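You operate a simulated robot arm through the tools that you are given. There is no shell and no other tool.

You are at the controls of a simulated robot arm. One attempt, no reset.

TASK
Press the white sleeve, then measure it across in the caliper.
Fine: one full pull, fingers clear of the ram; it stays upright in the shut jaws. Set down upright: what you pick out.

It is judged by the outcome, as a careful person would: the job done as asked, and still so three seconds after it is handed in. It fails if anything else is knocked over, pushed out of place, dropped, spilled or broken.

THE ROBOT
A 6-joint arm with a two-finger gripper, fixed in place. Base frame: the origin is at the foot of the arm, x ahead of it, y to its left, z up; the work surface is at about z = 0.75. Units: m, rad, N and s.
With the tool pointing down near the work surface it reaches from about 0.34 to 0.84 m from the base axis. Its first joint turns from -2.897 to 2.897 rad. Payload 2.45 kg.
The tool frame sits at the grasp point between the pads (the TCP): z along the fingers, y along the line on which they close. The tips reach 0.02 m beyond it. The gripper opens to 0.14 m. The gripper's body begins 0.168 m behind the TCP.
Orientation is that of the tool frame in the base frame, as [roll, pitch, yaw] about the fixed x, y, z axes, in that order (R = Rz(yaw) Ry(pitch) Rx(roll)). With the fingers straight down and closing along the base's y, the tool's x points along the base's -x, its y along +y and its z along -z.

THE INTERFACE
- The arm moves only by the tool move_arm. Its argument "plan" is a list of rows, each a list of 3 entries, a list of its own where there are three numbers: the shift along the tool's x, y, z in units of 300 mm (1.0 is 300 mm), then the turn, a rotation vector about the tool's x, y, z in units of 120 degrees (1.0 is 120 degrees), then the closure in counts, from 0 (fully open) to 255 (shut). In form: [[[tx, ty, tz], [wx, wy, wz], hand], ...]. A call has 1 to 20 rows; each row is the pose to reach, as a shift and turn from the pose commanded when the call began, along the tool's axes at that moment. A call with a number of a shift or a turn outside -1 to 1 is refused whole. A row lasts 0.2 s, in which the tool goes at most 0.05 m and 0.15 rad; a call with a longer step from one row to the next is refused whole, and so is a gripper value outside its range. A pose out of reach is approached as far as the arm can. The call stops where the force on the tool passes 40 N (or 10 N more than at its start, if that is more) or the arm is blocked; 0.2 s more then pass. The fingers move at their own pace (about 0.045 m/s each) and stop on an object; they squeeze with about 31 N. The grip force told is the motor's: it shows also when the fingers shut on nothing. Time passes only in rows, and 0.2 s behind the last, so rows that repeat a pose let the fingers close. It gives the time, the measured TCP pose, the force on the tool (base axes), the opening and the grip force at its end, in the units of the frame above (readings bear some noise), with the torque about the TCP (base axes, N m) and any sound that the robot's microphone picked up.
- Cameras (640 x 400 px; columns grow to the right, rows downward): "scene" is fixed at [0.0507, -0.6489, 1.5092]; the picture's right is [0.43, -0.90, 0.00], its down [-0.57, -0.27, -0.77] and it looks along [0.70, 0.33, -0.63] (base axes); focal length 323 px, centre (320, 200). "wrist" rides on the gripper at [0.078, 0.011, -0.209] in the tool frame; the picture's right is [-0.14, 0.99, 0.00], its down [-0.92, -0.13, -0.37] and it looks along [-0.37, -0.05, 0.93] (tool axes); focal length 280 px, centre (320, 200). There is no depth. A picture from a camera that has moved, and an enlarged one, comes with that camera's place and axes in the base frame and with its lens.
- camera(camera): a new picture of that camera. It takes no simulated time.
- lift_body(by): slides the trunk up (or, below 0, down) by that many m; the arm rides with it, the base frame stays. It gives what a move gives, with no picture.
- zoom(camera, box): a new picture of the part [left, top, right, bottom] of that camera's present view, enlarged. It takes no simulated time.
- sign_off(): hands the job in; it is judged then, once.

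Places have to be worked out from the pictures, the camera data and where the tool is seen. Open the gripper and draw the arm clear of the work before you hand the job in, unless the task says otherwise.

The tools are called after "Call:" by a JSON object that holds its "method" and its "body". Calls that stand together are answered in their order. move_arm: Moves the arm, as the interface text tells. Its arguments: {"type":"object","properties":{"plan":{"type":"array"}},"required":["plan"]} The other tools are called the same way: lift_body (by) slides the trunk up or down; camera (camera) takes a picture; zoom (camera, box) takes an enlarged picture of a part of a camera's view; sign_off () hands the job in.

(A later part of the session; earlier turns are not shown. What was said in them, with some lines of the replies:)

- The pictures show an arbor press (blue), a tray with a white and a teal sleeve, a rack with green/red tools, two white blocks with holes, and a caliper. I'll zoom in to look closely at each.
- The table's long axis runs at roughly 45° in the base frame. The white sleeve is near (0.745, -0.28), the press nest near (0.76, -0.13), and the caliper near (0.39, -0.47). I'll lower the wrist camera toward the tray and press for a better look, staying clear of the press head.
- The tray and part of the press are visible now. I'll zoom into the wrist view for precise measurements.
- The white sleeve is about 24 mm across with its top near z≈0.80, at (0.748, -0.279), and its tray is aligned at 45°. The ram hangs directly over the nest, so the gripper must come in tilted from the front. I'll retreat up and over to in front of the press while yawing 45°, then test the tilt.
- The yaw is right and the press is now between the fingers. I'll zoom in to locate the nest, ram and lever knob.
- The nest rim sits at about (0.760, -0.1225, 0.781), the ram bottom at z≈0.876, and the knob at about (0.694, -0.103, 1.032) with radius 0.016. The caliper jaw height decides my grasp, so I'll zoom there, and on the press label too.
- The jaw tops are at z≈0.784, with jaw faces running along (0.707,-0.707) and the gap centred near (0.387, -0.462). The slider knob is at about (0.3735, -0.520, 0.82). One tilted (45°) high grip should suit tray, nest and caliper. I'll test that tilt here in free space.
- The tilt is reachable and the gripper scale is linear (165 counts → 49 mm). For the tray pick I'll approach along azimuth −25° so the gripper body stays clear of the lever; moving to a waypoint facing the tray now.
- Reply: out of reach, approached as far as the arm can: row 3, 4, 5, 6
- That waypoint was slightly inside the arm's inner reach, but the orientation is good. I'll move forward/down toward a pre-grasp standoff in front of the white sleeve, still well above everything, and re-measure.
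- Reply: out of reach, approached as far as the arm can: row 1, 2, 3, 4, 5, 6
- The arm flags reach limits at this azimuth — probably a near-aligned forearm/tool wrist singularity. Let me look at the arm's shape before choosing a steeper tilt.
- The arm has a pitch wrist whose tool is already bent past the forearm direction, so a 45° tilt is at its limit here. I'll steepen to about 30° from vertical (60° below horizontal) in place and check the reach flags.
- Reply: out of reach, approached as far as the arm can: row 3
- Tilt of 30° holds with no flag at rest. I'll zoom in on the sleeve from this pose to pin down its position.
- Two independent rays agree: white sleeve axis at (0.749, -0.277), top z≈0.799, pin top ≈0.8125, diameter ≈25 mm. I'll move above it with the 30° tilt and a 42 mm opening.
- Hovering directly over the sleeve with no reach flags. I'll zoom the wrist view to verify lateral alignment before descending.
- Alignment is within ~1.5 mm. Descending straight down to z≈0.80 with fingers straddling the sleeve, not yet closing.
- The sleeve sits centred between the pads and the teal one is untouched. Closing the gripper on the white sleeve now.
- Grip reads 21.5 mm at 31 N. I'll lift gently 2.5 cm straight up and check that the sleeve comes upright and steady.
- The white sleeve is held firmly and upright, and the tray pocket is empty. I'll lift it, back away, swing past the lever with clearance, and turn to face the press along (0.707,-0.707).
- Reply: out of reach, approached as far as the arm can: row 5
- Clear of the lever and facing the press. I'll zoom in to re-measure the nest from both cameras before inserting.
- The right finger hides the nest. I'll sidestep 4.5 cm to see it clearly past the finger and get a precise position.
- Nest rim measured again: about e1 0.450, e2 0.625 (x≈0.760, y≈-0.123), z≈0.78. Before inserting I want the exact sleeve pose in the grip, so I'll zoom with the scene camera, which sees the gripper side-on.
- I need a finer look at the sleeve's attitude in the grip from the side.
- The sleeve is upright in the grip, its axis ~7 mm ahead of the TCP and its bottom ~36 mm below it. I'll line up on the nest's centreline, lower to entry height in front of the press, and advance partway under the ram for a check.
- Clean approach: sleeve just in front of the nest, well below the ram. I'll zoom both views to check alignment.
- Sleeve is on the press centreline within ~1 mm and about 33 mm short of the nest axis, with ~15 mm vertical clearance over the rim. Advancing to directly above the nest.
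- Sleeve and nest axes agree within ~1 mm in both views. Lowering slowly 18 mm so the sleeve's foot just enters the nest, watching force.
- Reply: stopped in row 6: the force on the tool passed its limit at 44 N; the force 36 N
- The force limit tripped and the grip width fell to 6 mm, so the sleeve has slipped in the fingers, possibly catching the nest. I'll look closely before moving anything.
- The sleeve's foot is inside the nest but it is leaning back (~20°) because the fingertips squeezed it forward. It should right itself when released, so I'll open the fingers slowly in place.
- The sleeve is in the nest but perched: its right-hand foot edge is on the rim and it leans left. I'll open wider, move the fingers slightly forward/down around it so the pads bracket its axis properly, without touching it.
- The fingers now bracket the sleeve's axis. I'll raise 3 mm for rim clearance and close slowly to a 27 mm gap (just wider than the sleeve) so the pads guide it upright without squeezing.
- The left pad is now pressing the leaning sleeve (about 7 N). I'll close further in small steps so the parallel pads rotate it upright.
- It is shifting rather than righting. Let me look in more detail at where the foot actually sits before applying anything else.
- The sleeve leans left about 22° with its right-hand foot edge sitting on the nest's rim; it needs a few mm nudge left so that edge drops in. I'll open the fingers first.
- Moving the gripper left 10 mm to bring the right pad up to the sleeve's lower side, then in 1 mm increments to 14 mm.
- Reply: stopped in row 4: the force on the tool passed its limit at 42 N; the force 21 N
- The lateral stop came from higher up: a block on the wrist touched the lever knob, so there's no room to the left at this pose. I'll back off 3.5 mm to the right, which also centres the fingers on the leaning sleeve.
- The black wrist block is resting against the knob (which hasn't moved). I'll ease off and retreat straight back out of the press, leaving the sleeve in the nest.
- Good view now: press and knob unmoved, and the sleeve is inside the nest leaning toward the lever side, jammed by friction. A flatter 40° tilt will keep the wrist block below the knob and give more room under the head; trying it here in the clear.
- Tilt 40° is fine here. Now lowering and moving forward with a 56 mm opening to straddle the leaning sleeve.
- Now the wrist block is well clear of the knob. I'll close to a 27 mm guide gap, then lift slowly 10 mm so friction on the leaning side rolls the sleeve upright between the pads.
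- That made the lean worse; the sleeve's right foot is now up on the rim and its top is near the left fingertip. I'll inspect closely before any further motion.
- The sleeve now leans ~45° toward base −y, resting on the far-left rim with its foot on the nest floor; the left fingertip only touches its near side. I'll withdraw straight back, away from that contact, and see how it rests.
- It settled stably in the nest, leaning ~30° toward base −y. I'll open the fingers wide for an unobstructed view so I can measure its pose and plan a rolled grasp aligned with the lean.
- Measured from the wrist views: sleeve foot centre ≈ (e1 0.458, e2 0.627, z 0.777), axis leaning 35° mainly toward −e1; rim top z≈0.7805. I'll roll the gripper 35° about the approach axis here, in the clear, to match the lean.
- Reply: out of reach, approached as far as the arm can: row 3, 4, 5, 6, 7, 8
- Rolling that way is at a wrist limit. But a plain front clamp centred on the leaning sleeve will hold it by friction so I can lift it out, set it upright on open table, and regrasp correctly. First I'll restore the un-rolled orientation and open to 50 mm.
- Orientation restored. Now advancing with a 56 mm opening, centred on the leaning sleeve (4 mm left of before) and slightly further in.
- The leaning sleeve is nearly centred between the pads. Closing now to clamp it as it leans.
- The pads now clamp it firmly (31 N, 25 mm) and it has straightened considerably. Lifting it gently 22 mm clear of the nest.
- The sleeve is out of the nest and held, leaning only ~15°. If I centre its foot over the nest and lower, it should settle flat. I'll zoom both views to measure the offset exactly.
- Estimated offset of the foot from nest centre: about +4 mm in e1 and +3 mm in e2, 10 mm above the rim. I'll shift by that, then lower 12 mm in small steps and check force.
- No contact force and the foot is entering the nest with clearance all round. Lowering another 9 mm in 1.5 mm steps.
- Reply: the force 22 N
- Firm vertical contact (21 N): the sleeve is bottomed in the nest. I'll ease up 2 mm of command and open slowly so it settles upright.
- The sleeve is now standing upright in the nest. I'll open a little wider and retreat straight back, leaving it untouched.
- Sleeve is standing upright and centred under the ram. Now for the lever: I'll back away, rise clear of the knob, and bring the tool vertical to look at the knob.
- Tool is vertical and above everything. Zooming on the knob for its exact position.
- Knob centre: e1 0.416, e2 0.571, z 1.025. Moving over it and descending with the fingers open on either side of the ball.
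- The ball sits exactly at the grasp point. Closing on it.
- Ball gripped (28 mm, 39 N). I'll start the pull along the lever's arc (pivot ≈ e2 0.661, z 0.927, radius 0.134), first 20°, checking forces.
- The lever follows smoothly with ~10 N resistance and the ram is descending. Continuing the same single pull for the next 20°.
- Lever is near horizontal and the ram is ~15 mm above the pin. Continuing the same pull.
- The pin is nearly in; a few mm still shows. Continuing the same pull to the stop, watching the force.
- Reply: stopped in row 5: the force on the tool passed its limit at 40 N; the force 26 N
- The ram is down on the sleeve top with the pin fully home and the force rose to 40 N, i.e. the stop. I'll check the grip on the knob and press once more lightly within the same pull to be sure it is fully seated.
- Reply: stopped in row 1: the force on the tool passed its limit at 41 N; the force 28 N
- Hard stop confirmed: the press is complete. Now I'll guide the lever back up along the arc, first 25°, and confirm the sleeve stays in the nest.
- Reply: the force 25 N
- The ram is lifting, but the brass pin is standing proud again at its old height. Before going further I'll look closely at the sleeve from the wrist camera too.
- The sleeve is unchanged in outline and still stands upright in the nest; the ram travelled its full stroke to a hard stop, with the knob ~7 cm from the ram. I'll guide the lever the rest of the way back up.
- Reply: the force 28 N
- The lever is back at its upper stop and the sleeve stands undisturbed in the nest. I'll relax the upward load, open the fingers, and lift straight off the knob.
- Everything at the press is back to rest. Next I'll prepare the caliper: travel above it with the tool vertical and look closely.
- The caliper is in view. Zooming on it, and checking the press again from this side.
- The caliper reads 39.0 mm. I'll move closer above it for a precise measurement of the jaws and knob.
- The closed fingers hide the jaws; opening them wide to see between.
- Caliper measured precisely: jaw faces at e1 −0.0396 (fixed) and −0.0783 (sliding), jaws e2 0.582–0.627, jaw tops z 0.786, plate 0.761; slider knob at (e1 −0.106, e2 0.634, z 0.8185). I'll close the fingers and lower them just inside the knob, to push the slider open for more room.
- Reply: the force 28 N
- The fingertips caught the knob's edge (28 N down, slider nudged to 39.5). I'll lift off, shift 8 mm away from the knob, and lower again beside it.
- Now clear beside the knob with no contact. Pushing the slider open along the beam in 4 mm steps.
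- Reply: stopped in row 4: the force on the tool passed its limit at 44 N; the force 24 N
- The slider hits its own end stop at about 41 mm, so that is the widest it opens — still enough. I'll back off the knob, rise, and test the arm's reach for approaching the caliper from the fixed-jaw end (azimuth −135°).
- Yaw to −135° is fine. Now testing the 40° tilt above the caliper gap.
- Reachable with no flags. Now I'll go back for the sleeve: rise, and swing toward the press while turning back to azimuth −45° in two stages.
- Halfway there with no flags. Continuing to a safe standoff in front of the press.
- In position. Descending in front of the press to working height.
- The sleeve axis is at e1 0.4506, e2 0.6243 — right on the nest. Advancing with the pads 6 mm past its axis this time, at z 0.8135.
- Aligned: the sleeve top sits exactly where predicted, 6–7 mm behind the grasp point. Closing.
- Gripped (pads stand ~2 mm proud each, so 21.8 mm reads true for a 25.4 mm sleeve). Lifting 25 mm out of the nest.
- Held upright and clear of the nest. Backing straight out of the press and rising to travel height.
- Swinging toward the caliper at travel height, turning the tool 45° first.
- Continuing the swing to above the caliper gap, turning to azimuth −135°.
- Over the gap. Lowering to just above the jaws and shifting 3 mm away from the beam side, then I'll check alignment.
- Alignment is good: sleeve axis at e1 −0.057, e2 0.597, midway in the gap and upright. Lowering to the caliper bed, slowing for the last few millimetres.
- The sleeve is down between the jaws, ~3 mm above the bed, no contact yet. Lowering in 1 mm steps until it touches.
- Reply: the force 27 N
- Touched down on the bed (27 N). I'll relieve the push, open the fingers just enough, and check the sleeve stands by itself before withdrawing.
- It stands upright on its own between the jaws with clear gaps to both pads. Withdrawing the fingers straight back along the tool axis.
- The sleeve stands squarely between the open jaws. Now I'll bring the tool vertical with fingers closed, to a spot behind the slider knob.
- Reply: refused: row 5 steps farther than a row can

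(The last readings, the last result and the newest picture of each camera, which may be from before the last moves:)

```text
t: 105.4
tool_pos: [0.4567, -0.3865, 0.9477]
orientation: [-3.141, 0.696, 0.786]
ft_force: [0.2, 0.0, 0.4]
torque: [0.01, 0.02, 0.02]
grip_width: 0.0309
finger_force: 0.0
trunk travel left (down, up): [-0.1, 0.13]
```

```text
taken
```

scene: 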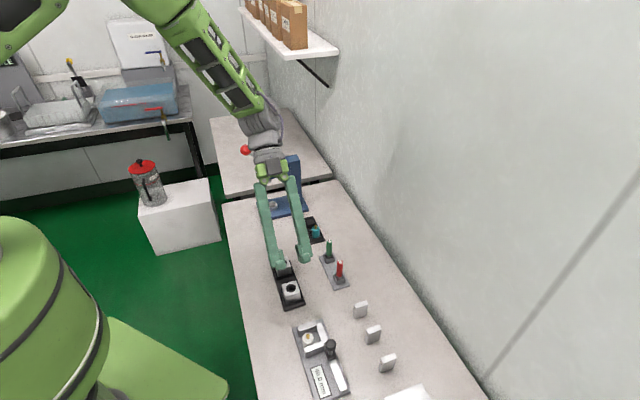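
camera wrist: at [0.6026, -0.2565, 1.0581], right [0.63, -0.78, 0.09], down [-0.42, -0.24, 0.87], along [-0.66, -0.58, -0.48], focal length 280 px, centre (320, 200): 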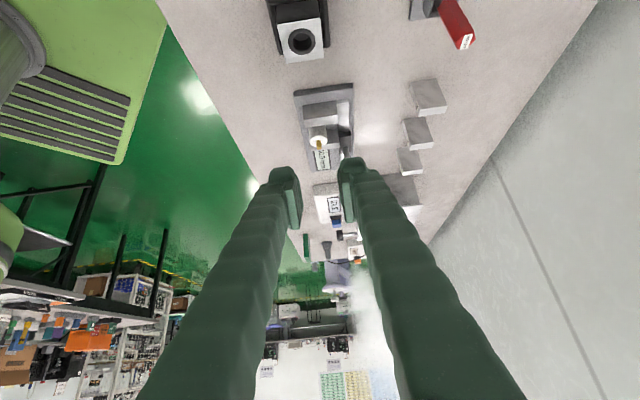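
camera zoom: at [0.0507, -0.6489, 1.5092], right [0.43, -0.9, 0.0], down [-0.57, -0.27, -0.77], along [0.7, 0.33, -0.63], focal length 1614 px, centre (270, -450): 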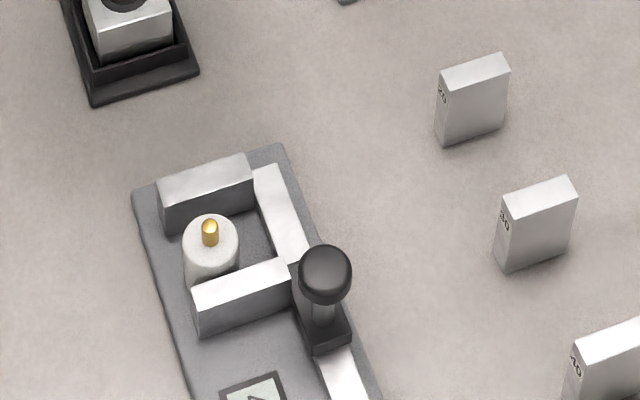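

The call was refused for one over-long step; I'll re-send with even steps.

Call:
{"method": "move_arm", "body": {"plan": [[[0, 0, -0.05], [0, 0.0665, 0], 230], [[-0.0859, 0.021, 0.0201], [0, 0.1329, 0], 255], [[-0.1719, 0.042, 0.0902], [0, 0.1994, 0], 255], [[-0.2578, 0.063, 0.1604], [0, 0.2658, 0], 255], [[-0.3437, 0.084, 0.2605], [0, 0.3323, 0], 255], [[-0.4297, 0.105, 0.3506], [0, 0.3323, 0], 255], [[-0.5156, 0.126, 0.4207], [0, 0.3323, 0], 255], [[-0.5156, 0.126, 0.4207], [0, 0.3323, 0], 255]]}}

Call:
{"method": "camera", "body": {"camera": "wrist"}}

Call:
{"method": "zoom", "body": {"camera": "scene", "box": [270, 280, 390, 400]}}

```text
t: 107.2
tool_pos: [0.3428, -0.5516, 0.9495]
orientation: [-3.14, 0.0, 0.785]
ft_force: [-1.1, 0.6, -0.1]
torque: [0.04, -0.02, 0.0]
grip_width: 0.0
finger_force: 30.2
trunk travel left (down, up): [-0.1, 0.13]
```

```text
taken
camera wrist: at [0.4071, -0.5058, 1.1585], right [0.6, -0.8, 0.0], down [-0.74, -0.56, 0.37], along [-0.29, -0.22, -0.93], focal length 280 px, centre (320, 200)
```

wrist: 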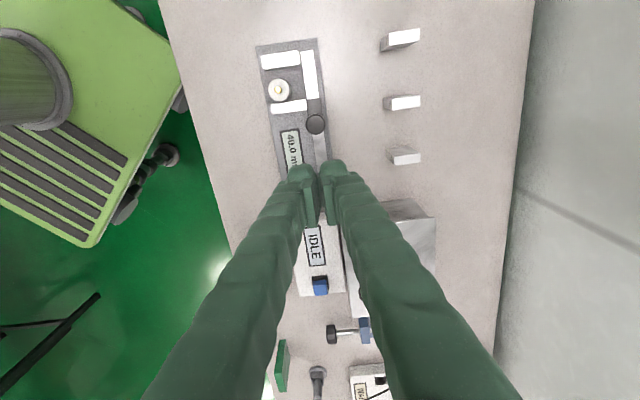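

```text
3.33 times, centred on (330, 340) of scene
camera zoom: at [0.0507, -0.6489, 1.5092], right [0.43, -0.9, 0.0], down [-0.57, -0.27, -0.77], along [0.7, 0.33, -0.63], focal length 1076 px, centre (287, -267)
```

zoom: 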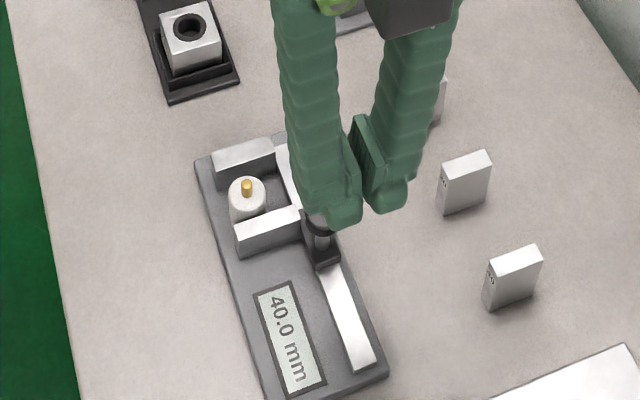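

The wrist view shows the reading 40.0 mm, knob and sleeve clearly. Lowering the closed fingers behind the knob.

Call:
{"method": "move_arm", "body": {"plan": [[[0, 0, 0.13], [0, 0, 0], 255], [[0, 0, 0.26], [0, 0, 0], 255], [[0, 0, 0.35], [0, 0, 0], 255], [[0, 0, 0.3917], [0, 0, 0], 255], [[0, 0, 0.3917], [0, 0, 0], 255]]}}

Call:
{"method": "zoom", "body": {"camera": "scene", "box": [280, 295, 380, 395]}}

Call:
{"method": "camera", "body": {"camera": "wrist"}}

```text
t: 108.4
tool_pos: [0.3424, -0.5538, 0.8315]
orientation: [-3.139, 0.0, 0.785]
ft_force: [0.4, 0.2, 0.2]
torque: [0.0, 0.01, 0.0]
grip_width: 0.0
finger_force: 29.3
trunk travel left (down, up): [-0.1, 0.13]
```

```text
4.00 times, centred on (330, 345) of scene
camera zoom: at [0.0507, -0.6489, 1.5092], right [0.43, -0.9, 0.0], down [-0.57, -0.27, -0.77], along [0.7, 0.33, -0.63], focal length 1291 px, centre (280, -380)
```

zoom: 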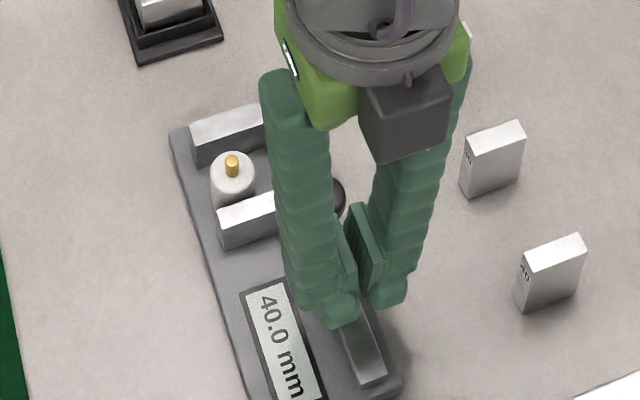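

```text
taken
camera wrist: at [0.4071, -0.505, 1.0404], right [0.6, -0.8, 0.0], down [-0.74, -0.56, 0.37], along [-0.29, -0.22, -0.93], focal length 280 px, centre (320, 200)
```

wrist: 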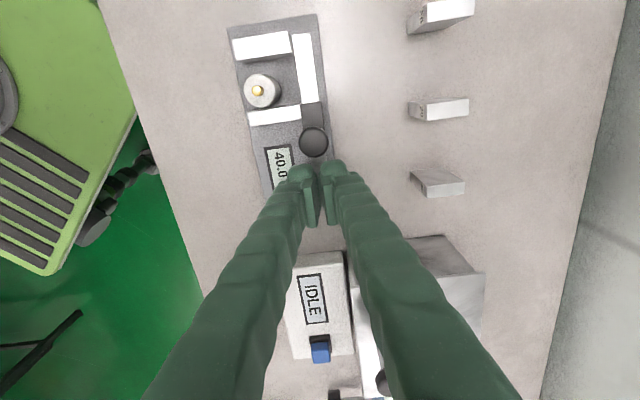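

Fingers are lined up behind the knob with nothing touched. Pushing the slider toward closing, in small steps; pausing after 20 mm to check the reading.

Call:
{"method": "move_arm", "body": {"plan": [[[0.01, 0, 0], [0, 0, 0], 255], [[0.02, 0, 0], [0, 0, 0], 255], [[0.03, 0, 0], [0, 0, 0], 255], [[0.0367, 0, 0], [0, 0, 0], 255], [[0.0433, 0, 0], [0, 0, 0], 255], [[0.05, 0, 0], [0, 0, 0], 255], [[0.0567, 0, 0], [0, 0, 0], 255], [[0.0633, 0, 0], [0, 0, 0], 255], [[0.0633, 0, 0], [0, 0, 0], 255]]}}

Call:
{"method": "zoom", "body": {"camera": "scene", "box": [280, 295, 380, 395]}}

Call:
{"method": "zoom", "body": {"camera": "wrist", "box": [200, 0, 360, 200]}}

```text
t: 110.4
tool_pos: [0.3563, -0.54, 0.8317]
orientation: [-3.14, 0.0, 0.786]
ft_force: [-0.1, -0.9, 0.4]
torque: [-0.02, 0.01, -0.01]
grip_width: 0.0003
finger_force: 29.3
trunk travel left (down, up): [-0.1, 0.13]
```

```text
4.00 times, centred on (330, 345) of scene
camera zoom: at [0.0507, -0.6489, 1.5092], right [0.43, -0.9, 0.0], down [-0.57, -0.27, -0.77], along [0.7, 0.33, -0.63], focal length 1291 px, centre (280, -380)
```

zoom: 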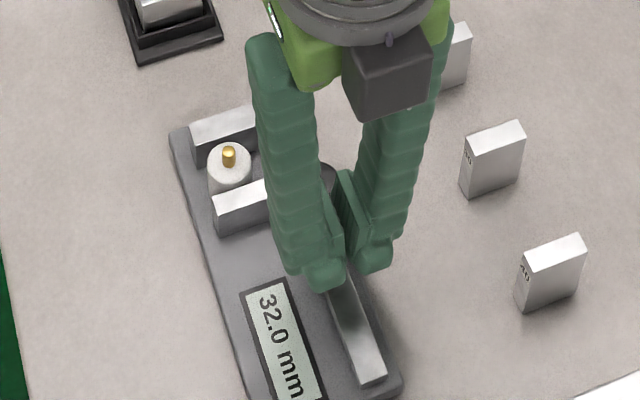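

```text
2.00 times, centred on (280, 100) of wrist
camera zoom: at [0.4204, -0.492, 1.0404], right [0.6, -0.8, 0.0], down [-0.74, -0.56, 0.37], along [-0.29, -0.22, -0.93], focal length 561 px, centre (400, 400)
```

zoom: 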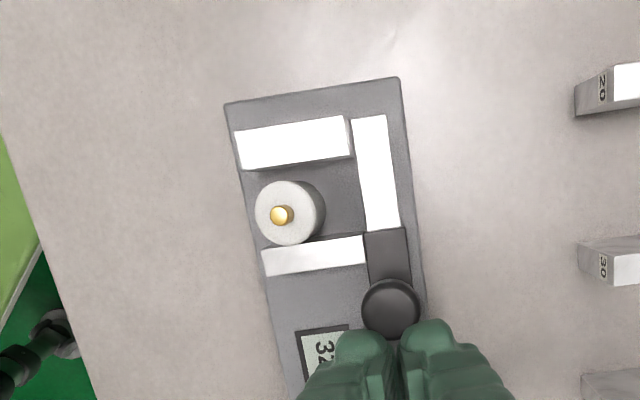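

Reading 32.0 mm and sliding freely; the sleeve is upright and about to be met by the jaw. Continuing in 1 mm steps to a light closing contact.

Call:
{"method": "move_arm", "body": {"plan": [[[0.0033, 0, 0], [0, 0, 0], 255], [[0.0067, 0, 0], [0, 0, 0], 255], [[0.01, 0, 0], [0, 0, 0], 255], [[0.0133, 0, 0], [0, 0, 0], 255], [[0.0167, 0, 0], [0, 0, 0], 255], [[0.02, 0, 0], [0, 0, 0], 255], [[0.0223, 0, 0], [0, 0, 0], 255], [[0.0237, 0, 0], [0, 0, 0], 255], [[0.0237, 0, 0], [0, 0, 0], 255]]}}

Call:
{"method": "zoom", "body": {"camera": "scene", "box": [280, 295, 380, 395]}}

Call:
{"method": "zoom", "body": {"camera": "wrist", "box": [200, 0, 360, 200]}}

```text
t: 112.4
tool_pos: [0.3625, -0.5349, 0.8304]
orientation: [-3.141, 0.002, 0.786]
ft_force: [-2.8, -4.8, -1.1]
torque: [-0.09, 0.1, 0.01]
grip_width: 0.0058
finger_force: 28.9
trunk travel left (down, up): [-0.1, 0.13]
```

```text
4.00 times, centred on (330, 345) of scene
camera zoom: at [0.0507, -0.6489, 1.5092], right [0.43, -0.9, 0.0], down [-0.57, -0.27, -0.77], along [0.7, 0.33, -0.63], focal length 1291 px, centre (280, -380)
```

zoom: 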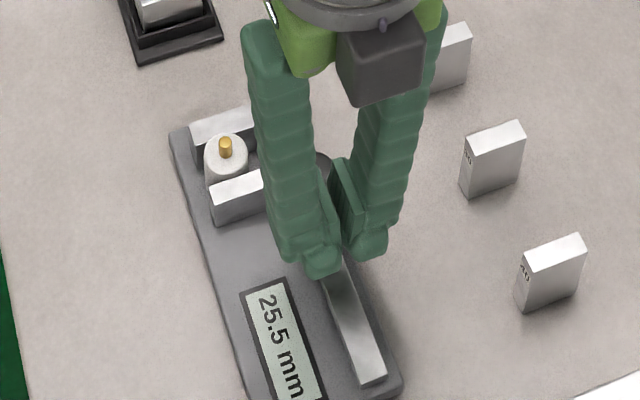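

```text
2.00 times, centred on (280, 100) of wrist
camera zoom: at [0.4253, -0.4873, 1.0406], right [0.6, -0.8, 0.0], down [-0.74, -0.56, 0.37], along [-0.29, -0.22, -0.93], focal length 561 px, centre (400, 400)
```

zoom: 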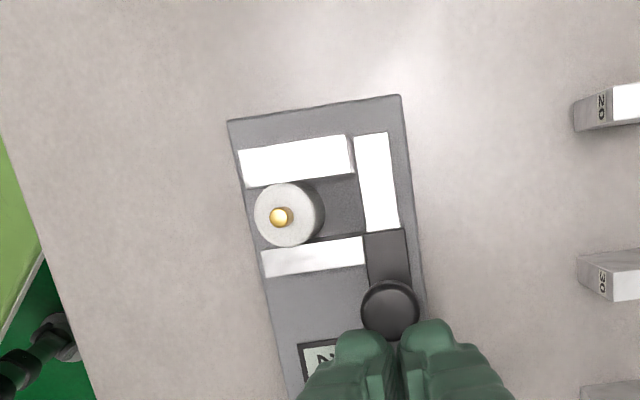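

Reading 25.5 mm with a light 5 N contact. I'll push 1 mm more of command to confirm the jaws are truly shut on the sleeve.

Call:
{"method": "move_arm", "body": {"plan": [[[0.0017, 0, 0], [0, 0, 0], 255], [[0.0033, 0, 0], [0, 0, 0], 255], [[0.005, 0, 0], [0, 0, 0], 255], [[0.005, 0, 0], [0, 0, 0], 255]]}}

Call:
{"method": "zoom", "body": {"camera": "scene", "box": [280, 295, 380, 395]}}

Call:
{"method": "zoom", "body": {"camera": "wrist", "box": [200, 0, 360, 200]}}

```text
t: 113.4
tool_pos: [0.3615, -0.5345, 0.831]
orientation: [-3.14, -0.001, 0.786]
ft_force: [-9.3, -11.1, 1.2]
torque: [-0.06, 0.08, -0.08]
grip_width: 0.0061
finger_force: 29.2
trunk travel left (down, up): [-0.1, 0.13]
```

```text
4.00 times, centred on (330, 345) of scene
camera zoom: at [0.0507, -0.6489, 1.5092], right [0.43, -0.9, 0.0], down [-0.57, -0.27, -0.77], along [0.7, 0.33, -0.63], focal length 1291 px, centre (280, -380)
```

zoom: 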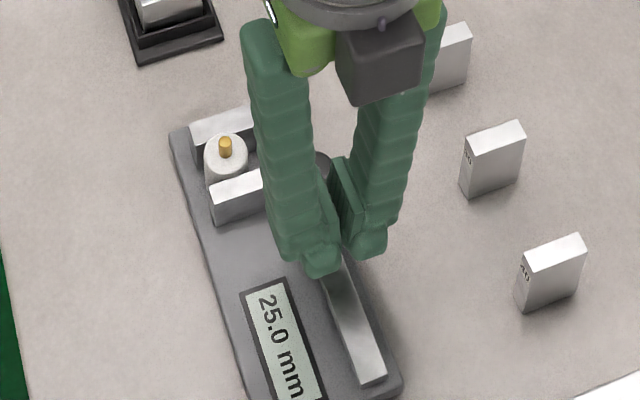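

```text
2.00 times, centred on (280, 100) of wrist
camera zoom: at [0.4256, -0.4868, 1.0406], right [0.6, -0.8, 0.0], down [-0.74, -0.56, 0.37], along [-0.29, -0.22, -0.93], focal length 561 px, centre (400, 400)
```

zoom: 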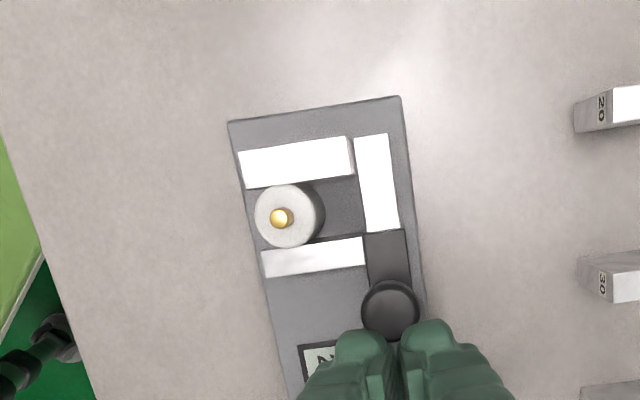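

Reading settles at 25.0 mm with 14 N: the jaws are shut on the upright sleeve. I'll open the fingers off the knob, back away from it, and rise clear.

Call:
{"method": "move_arm", "body": {"plan": [[[0, 0, 0], [0, 0, 0], 225], [[0, 0, 0], [0, 0, 0], 195], [[-0.01, 0, 0], [0, 0, 0], 185], [[-0.06, 0, 0], [0, 0, 0], 185], [[-0.1, 0, -0.05], [0, 0, 0], 185], [[-0.1, 0, -0.2], [0, 0, 0], 185], [[-0.1, 0, -0.35], [0, 0, 0], 185], [[-0.1, 0, -0.5], [0, 0, 0], 185], [[-0.1, 0, -0.5], [0, 0, 0], 185]]}}

Call:
{"method": "zoom", "body": {"camera": "scene", "box": [280, 295, 380, 395]}}

Call:
{"method": "camera", "body": {"camera": "wrist"}}

```text
t: 115.4
tool_pos: [0.3411, -0.5547, 0.982]
orientation: [-3.139, 0.0, 0.784]
ft_force: [-0.3, 0.6, 0.2]
torque: [0.01, 0.02, -0.02]
grip_width: 0.0385
finger_force: 0.1
trunk travel left (down, up): [-0.1, 0.13]
```

```text
4.00 times, centred on (330, 345) of scene
camera zoom: at [0.0507, -0.6489, 1.5092], right [0.43, -0.9, 0.0], down [-0.57, -0.27, -0.77], along [0.7, 0.33, -0.63], focal length 1291 px, centre (280, -380)
```

zoom: 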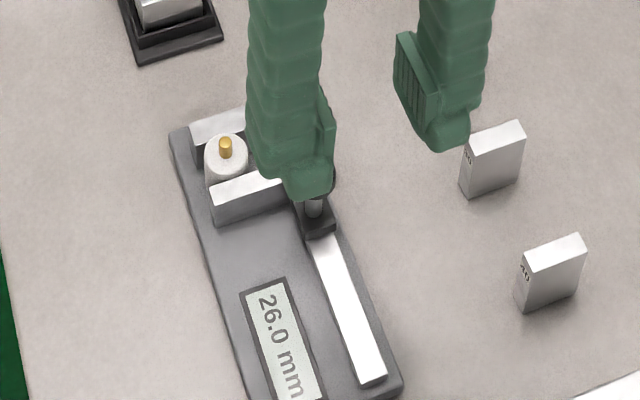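

```text
taken
camera wrist: at [0.4048, -0.5068, 1.1909], right [0.6, -0.8, 0.0], down [-0.74, -0.56, 0.37], along [-0.29, -0.22, -0.93], focal length 280 px, centre (320, 200)
```

wrist: 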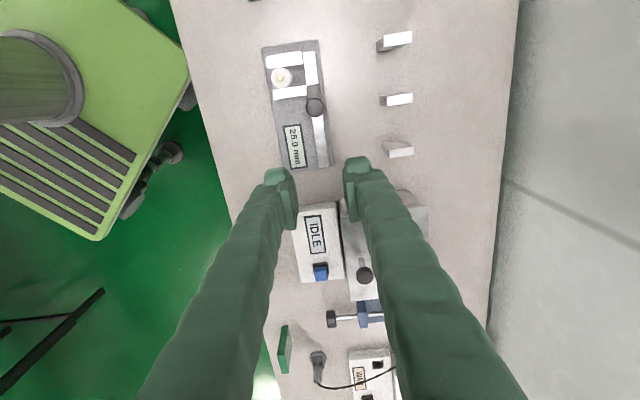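

Let me check the final reading and whether the jaws are still snug on the sleeve.

Call:
{"method": "zoom", "body": {"camera": "wrist", "box": [250, 30, 350, 180]}}

Call:
{"method": "zoom", "body": {"camera": "scene", "box": [295, 305, 355, 365]}}

```text
2.67 times, centred on (300, 105) of wrist
camera zoom: at [0.4048, -0.5068, 1.1909], right [0.6, -0.8, 0.0], down [-0.74, -0.56, 0.37], along [-0.29, -0.22, -0.93], focal length 748 px, centre (373, 453)
```

zoom: 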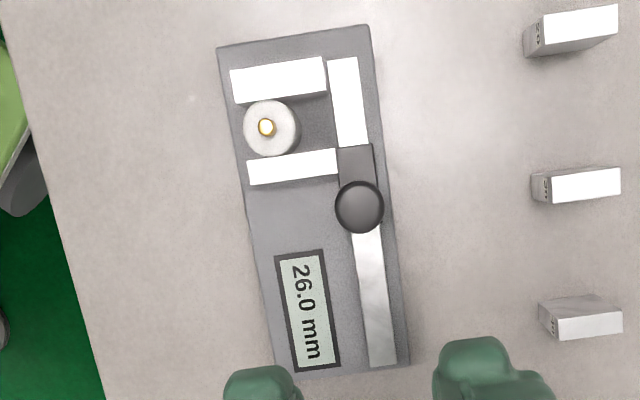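

```text
6.67 times, centred on (325, 335) of scene
camera zoom: at [0.0507, -0.6489, 1.5092], right [0.43, -0.9, 0.0], down [-0.57, -0.27, -0.77], along [0.7, 0.33, -0.63], focal length 2151 px, centre (287, -700)
```

zoom: 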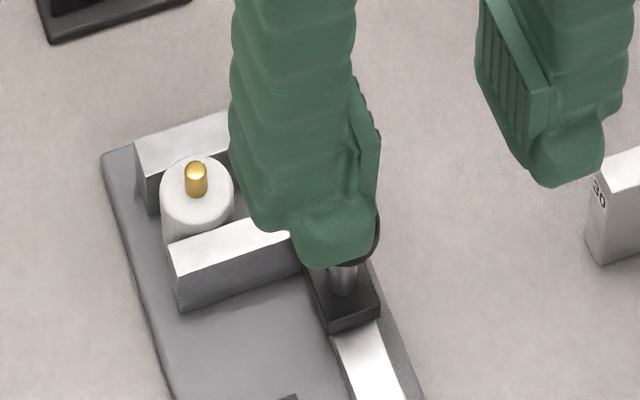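

The reading is a steady 26.0 mm unloaded, with the sleeve upright and touching both jaws. I'll open the gripper and lift the arm well clear, then do a last check of the whole scene.

Call:
{"method": "move_arm", "body": {"plan": [[[0, 0, -0.15], [0, 0, 0], 140], [[0, 0, -0.3], [0, 0, 0], 100], [[0, 0, -0.45], [0, 0, 0], 60], [[0, 0, -0.6], [0, 0, 0], 20], [[0, 0, -0.75], [0, 0, 0], 0], [[0.12, -0.05, -0.8], [0, 0, 0], 0], [[0.25, -0.1, -0.8], [0, 0, 0], 0], [[0.38, -0.15, -0.8], [0, 0, 0], 0], [[0.5, -0.2, -0.8], [0, 0, 0], 0], [[0.5, -0.2, -0.8], [0, 0, 0], 0]]}}

Call:
{"method": "camera", "body": {"camera": "scene"}}

Call:
{"method": "zoom", "body": {"camera": "scene", "box": [280, 295, 380, 395]}}

Call:
{"method": "zoom", "body": {"camera": "scene", "box": [220, 130, 400, 310]}}

```text
t: 117.6
tool_pos: [0.4051, -0.4069, 1.2196]
orientation: [-3.139, 0.0, 0.787]
ft_force: [0.6, 0.0, -0.2]
torque: [0.02, -0.01, -0.04]
grip_width: 0.14
finger_force: 0.1
trunk travel left (down, up): [-0.1, 0.13]
```

```text
taken
```

scene: 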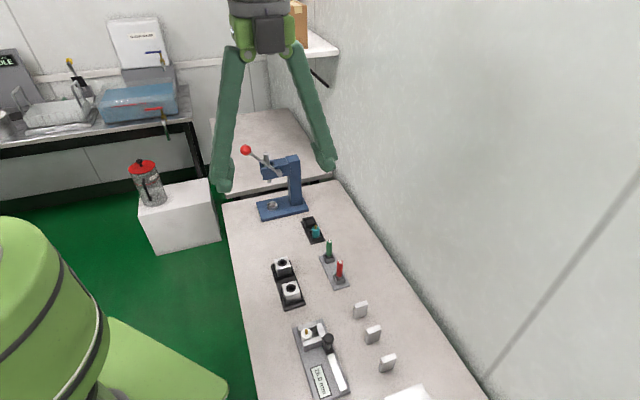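

```text
4.00 times, centred on (330, 345) of scene
camera zoom: at [0.0507, -0.6489, 1.5092], right [0.43, -0.9, 0.0], down [-0.57, -0.27, -0.77], along [0.7, 0.33, -0.63], focal length 1291 px, centre (280, -380)
```

zoom: 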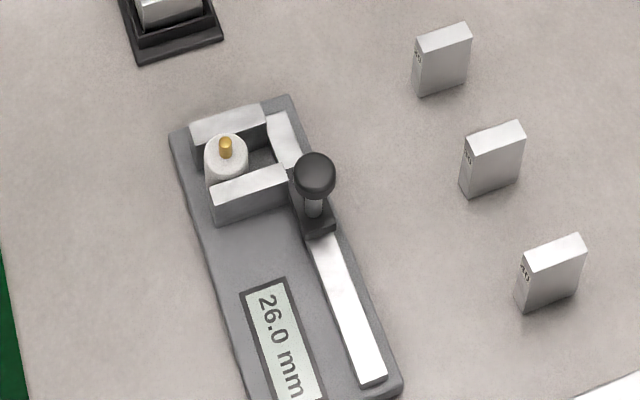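

```text
2.22 times, centred on (310, 220) of scene
camera zoom: at [0.0507, -0.6489, 1.5092], right [0.43, -0.9, 0.0], down [-0.57, -0.27, -0.77], along [0.7, 0.33, -0.63], focal length 717 px, centre (342, 156)
```

zoom: 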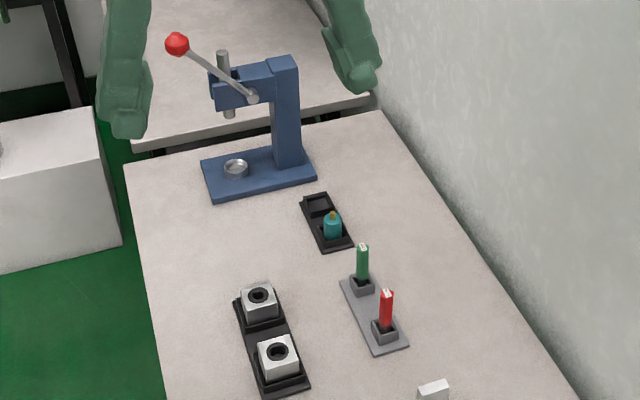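

Everything else is untouched and the sleeve stands upright in the jaws. The slider relaxed slightly when I let go, so I'll make one gentle re-close on the knob to be sure the jaws are snug without spring-back.

Call:
{"method": "move_arm", "body": {"plan": [[[-0.1156, 0.0503, 0], [0, 0, 0], 255], [[-0.2312, 0.1005, 0], [0, 0, 0], 255], [[-0.3467, 0.1508, 0], [0, 0, 0], 255], [[-0.4623, 0.201, 0], [0, 0, 0], 255], [[-0.4623, 0.201, 0.15], [0, 0, 0], 255], [[-0.4623, 0.201, 0.3], [0, 0, 0], 255], [[-0.4623, 0.201, 0.45], [0, 0, 0], 255], [[-0.4623, 0.201, 0.6], [0, 0, 0], 255], [[-0.4623, 0.201, 0.75], [0, 0, 0], 255], [[-0.4623, 0.201, 0.9], [0, 0, 0], 255], [[-0.4623, 0.201, 0.9], [0, 0, 0], 255]]}}

Call:
{"method": "camera", "body": {"camera": "wrist"}}

```text
t: 120.0
tool_pos: [0.3494, -0.5466, 0.9523]
orientation: [-3.14, 0.0, 0.784]
ft_force: [0.4, -0.3, -0.3]
torque: [0.02, 0.0, 0.01]
grip_width: 0.0
finger_force: 29.7
trunk travel left (down, up): [-0.1, 0.13]
```

```text
taken
camera wrist: at [0.4139, -0.4995, 1.1602], right [0.6, -0.8, 0.0], down [-0.74, -0.56, 0.37], along [-0.29, -0.22, -0.93], focal length 280 px, centre (320, 200)
```

wrist: 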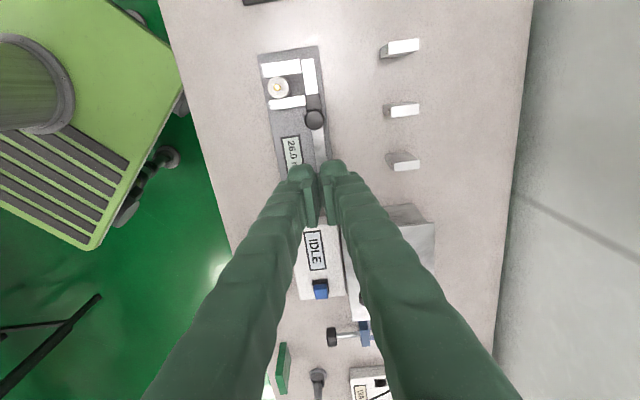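

Lined up behind the knob again. Lowering beside it, clear of contact.

Call:
{"method": "move_arm", "body": {"plan": [[[0, 0, 0.13], [0, 0, 0], 255], [[0, 0, 0.26], [0, 0, 0], 255], [[0, 0, 0.36], [0, 0, 0], 255], [[0, 0, 0.397], [0, 0, 0], 255], [[0.012, 0, 0.397], [0, 0, 0], 255], [[0.024, 0, 0.397], [0, 0, 0], 255], [[0.036, 0, 0.397], [0, 0, 0], 255], [[0.0433, 0, 0.397], [0, 0, 0], 255], [[0.0433, 0, 0.397], [0, 0, 0], 255]]}}

Call:
{"method": "zoom", "body": {"camera": "scene", "box": [280, 295, 380, 395]}}

```text
t: 122.0
tool_pos: [0.3594, -0.537, 0.8317]
orientation: [-3.139, 0.0, 0.786]
ft_force: [0.2, 0.2, -0.6]
torque: [0.02, 0.02, -0.01]
grip_width: 0.0002
finger_force: 29.4
trunk travel left (down, up): [-0.1, 0.13]
```

```text
4.00 times, centred on (330, 345) of scene
camera zoom: at [0.0507, -0.6489, 1.5092], right [0.43, -0.9, 0.0], down [-0.57, -0.27, -0.77], along [0.7, 0.33, -0.63], focal length 1291 px, centre (280, -380)
```

zoom: 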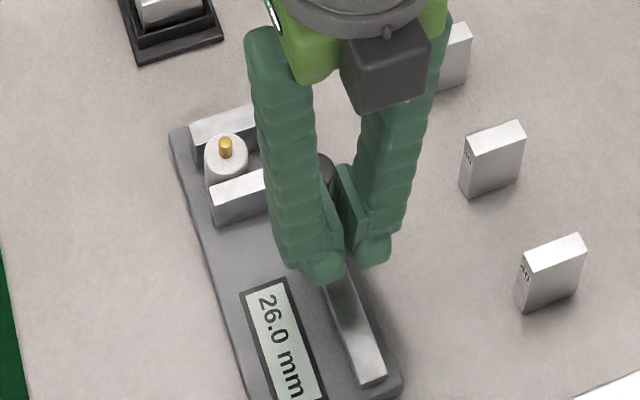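

Just touching, still 26.0 mm and no load. Easing forward in ~0.3 mm steps for a feather-light closing contact.

Call:
{"method": "move_arm", "body": {"plan": [[[0.0011, 0, 0], [0, 0, 0], 255], [[0.0022, 0, 0], [0, 0, 0], 255], [[0.0033, 0, 0], [0, 0, 0], 255], [[0.0044, 0, 0], [0, 0, 0], 255], [[0.0044, 0, 0], [0, 0, 0], 255]]}}

Call:
{"method": "zoom", "body": {"camera": "scene", "box": [280, 295, 380, 395]}}

```text
t: 123.2
tool_pos: [0.3597, -0.5368, 0.8324]
orientation: [-3.14, 0.001, 0.784]
ft_force: [-0.9, -0.1, 0.9]
torque: [-0.02, -0.01, 0.01]
grip_width: 0.0
finger_force: 29.1
trunk travel left (down, up): [-0.1, 0.13]
```

```text
4.00 times, centred on (330, 345) of scene
camera zoom: at [0.0507, -0.6489, 1.5092], right [0.43, -0.9, 0.0], down [-0.57, -0.27, -0.77], along [0.7, 0.33, -0.63], focal length 1291 px, centre (280, -380)
```

zoom: 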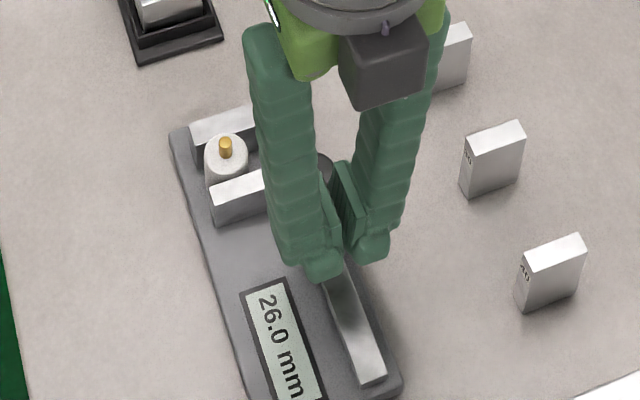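

Still free. A little further in the same small steps.

Call:
{"method": "move_arm", "body": {"plan": [[[0.001, 0, 0], [0, 0, 0], 255], [[0.002, 0, 0], [0, 0, 0], 255], [[0.003, 0, 0], [0, 0, 0], 255], [[0.004, 0, 0], [0, 0, 0], 255], [[0.005, 0, 0], [0, 0, 0], 255], [[0.005, 0, 0], [0, 0, 0], 255]]}}

Call:
{"method": "zoom", "body": {"camera": "scene", "box": [280, 295, 380, 395]}}

```text
t: 124.6
tool_pos: [0.3612, -0.5356, 0.8328]
orientation: [-3.14, 0.0, 0.785]
ft_force: [0.9, 0.3, -0.2]
torque: [0.02, -0.03, 0.0]
grip_width: 0.0001
finger_force: 29.3
trunk travel left (down, up): [-0.1, 0.13]
```

```text
4.00 times, centred on (330, 345) of scene
camera zoom: at [0.0507, -0.6489, 1.5092], right [0.43, -0.9, 0.0], down [-0.57, -0.27, -0.77], along [0.7, 0.33, -0.63], focal length 1291 px, centre (280, -380)
```

zoom: 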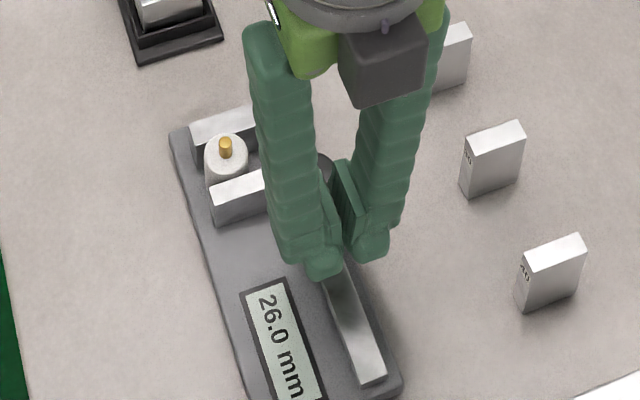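

Continuing another 1.5 mm at the same gentle pace.

Call:
{"method": "move_arm", "body": {"plan": [[[0.001, 0, 0], [0, 0, 0], 255], [[0.002, 0, 0], [0, 0, 0], 255], [[0.003, 0, 0], [0, 0, 0], 255], [[0.004, 0, 0], [0, 0, 0], 255], [[0.005, 0, 0], [0, 0, 0], 255], [[0.005, 0, 0], [0, 0, 0], 255]]}}

Call:
{"method": "zoom", "body": {"camera": "scene", "box": [280, 295, 380, 395]}}

```text
t: 126.0
tool_pos: [0.3616, -0.5346, 0.8324]
orientation: [3.141, 0.0, 0.784]
ft_force: [-4.5, -3.1, -0.8]
torque: [-0.04, 0.06, 0.02]
grip_width: 0.006
finger_force: 29.4
trunk travel left (down, up): [-0.1, 0.13]
```

```text
4.00 times, centred on (330, 345) of scene
camera zoom: at [0.0507, -0.6489, 1.5092], right [0.43, -0.9, 0.0], down [-0.57, -0.27, -0.77], along [0.7, 0.33, -0.63], focal length 1291 px, centre (280, -380)
```

zoom: 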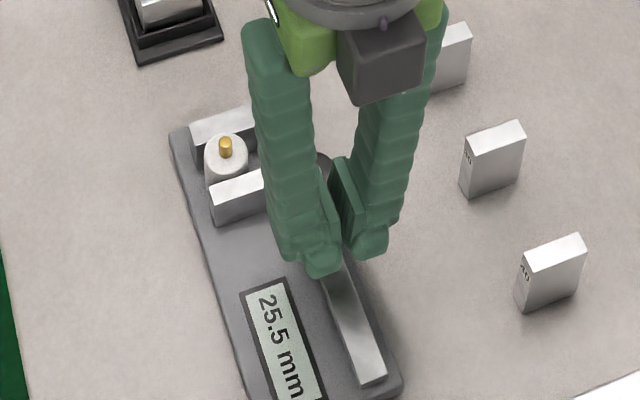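

Contact again at 25.5 mm with ~5 N, confirming the jaws were already on the sleeve at 26.0. Backing straight off the knob and rising clear.

Call:
{"method": "move_arm", "body": {"plan": [[[-0.002, 0, 0], [0, 0, 0], 255], [[-0.006, 0, 0], [0, 0, 0], 255], [[-0.015, 0, 0], [0, 0, 0], 255], [[-0.04, 0, 0], [0, 0, 0], 255], [[-0.08, 0, 0], [0, 0, 0], 255], [[-0.08, 0, -0.15], [0, 0, 0], 220], [[-0.08, 0, -0.3], [0, 0, 0], 160], [[-0.08, 0, -0.45], [0, 0, 0], 100], [[-0.08, 0, -0.6], [0, 0, 0], 40], [[-0.08, 0, -0.75], [0, 0, 0], 0], [[-0.08, 0, -0.9], [0, 0, 0], 0], [[-0.08, 0, -0.98], [0, 0, 0], 0]]}}

Call:
{"method": "zoom", "body": {"camera": "scene", "box": [280, 295, 380, 395]}}

Call:
{"method": "camera", "body": {"camera": "wrist"}}

```text
t: 128.6
tool_pos: [0.3459, -0.5522, 1.1257]
orientation: [3.141, 0.0, 0.785]
ft_force: [-0.8, 1.1, 0.0]
torque: [-0.01, -0.03, 0.03]
grip_width: 0.1364
finger_force: 0.0
trunk travel left (down, up): [-0.1, 0.13]
```

```text
4.00 times, centred on (330, 345) of scene
camera zoom: at [0.0507, -0.6489, 1.5092], right [0.43, -0.9, 0.0], down [-0.57, -0.27, -0.77], along [0.7, 0.33, -0.63], focal length 1291 px, centre (280, -380)
```

zoom: 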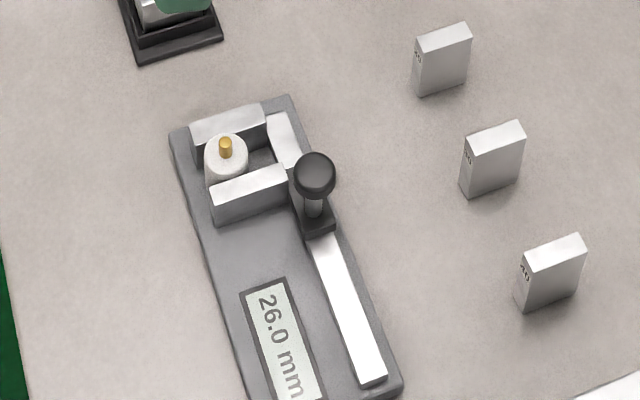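

```text
taken
camera wrist: at [0.41, -0.5048, 1.3349], right [0.6, -0.8, 0.0], down [-0.74, -0.56, 0.37], along [-0.29, -0.22, -0.93], focal length 280 px, centre (320, 200)
```

wrist: 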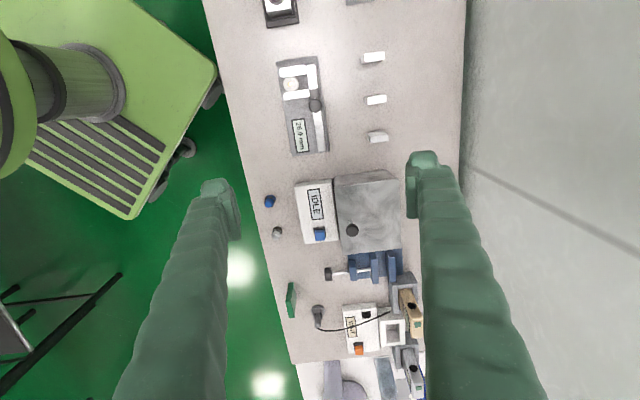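

The slider settles at 26.0 mm both times, so the jaws are shut on the upright 26 mm sleeve. I'll raise the arm a bit more with the gripper open, then take a final look.

Call:
{"method": "move_arm", "body": {"plan": [[[0, 0, -0.12], [0, 0, 0], 0], [[0.05, -0.1, -0.24], [0, 0, 0], 0], [[0.1, -0.22, -0.3], [0, 0, 0], 0], [[0.1, -0.34, -0.3], [0, 0, 0], 0], [[0.1, -0.34, -0.3], [0, 0, 0], 0]]}}

Call:
{"method": "camera", "body": {"camera": "scene"}}

Call:
{"method": "zoom", "body": {"camera": "scene", "box": [290, 300, 370, 400]}}

```text
t: 129.8
tool_pos: [0.2954, -0.46, 1.2142]
orientation: [-3.139, 0.001, 0.785]
ft_force: [-0.7, 0.0, 0.6]
torque: [-0.02, 0.0, -0.03]
grip_width: 0.1399
finger_force: 0.1
trunk travel left (down, up): [-0.1, 0.13]
```

```text
taken
```

scene: 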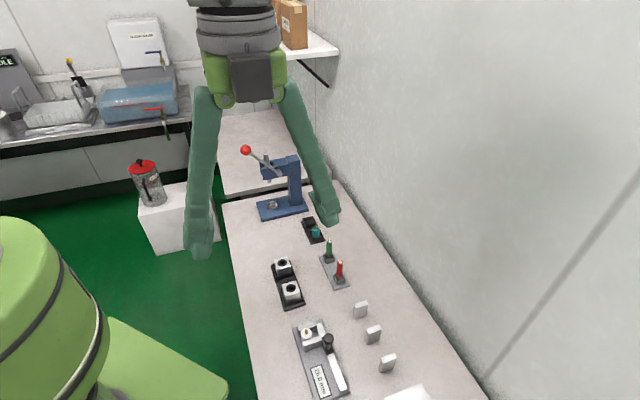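

```text
4.00 times, centred on (330, 350) of scene
camera zoom: at [0.0507, -0.6489, 1.5092], right [0.43, -0.9, 0.0], down [-0.57, -0.27, -0.77], along [0.7, 0.33, -0.63], focal length 1291 px, centre (280, -400)
```

zoom: 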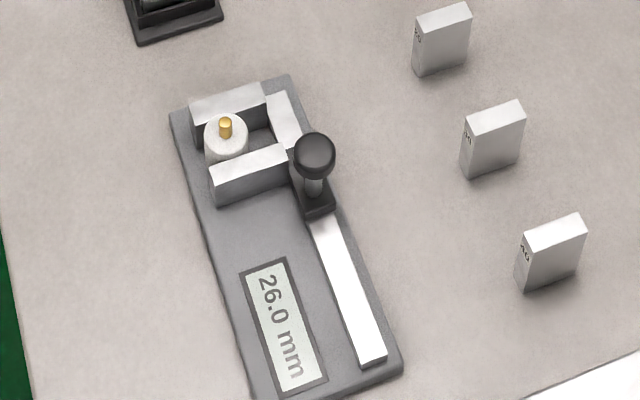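

The white sleeve stands upright in the shut caliper jaws at 26.0 mm. The press lever is back up, the other parts look undisturbed, and the gripper is open and clear. I gave the lever one pull to a hard stop; the brass pin did not stay down, so the stop is my only evidence of a full press. I'm handing the job in.

Call:
{"method": "sign_off", "body": {}}

```text
The job is handed in.
```

I handed the job in with the white sleeve standing upright in the shut caliper jaws, reading **26.0 mm**. I can't say for certain that the press took.

- **Press:** I gave the lever one pull, to a hard stop, with the ram down on the top of the sleeve. The fingers held the lever knob about 7 cm from the ram. I then brought the lever back up to rest. The brass pin on the sleeve sticks out as far as it did before the pull, and no sound was reported, so the hard stop is my only evidence of a full press. I did not pull again because you asked for one.
- **Measurement:** The display read 25.5 mm under about 5 N and 25.0 mm under about 14 N. It settled at 26.0 mm each time I let go of the slider.
- **Slip while loading:** The sleeve caught the rim of the press's nest on the first try, slipped in the grip and leaned over. A nudge to right it made it lean further. I lifted it out, reseated it upright, and only then pulled the lever. During this the wrist pressed briefly against the lever knob, but the knob did not move.
- **Caliper slider:** Before loading, the closed fingers landed on the slider's knob with 28 N. I then pushed the slider to its end stop at about 41 mm.
- **Everything else:** The teal sleeve, gauges, blocks and trays look undisturbed in the last pictures. The gripper is open and the arm is raised clear.
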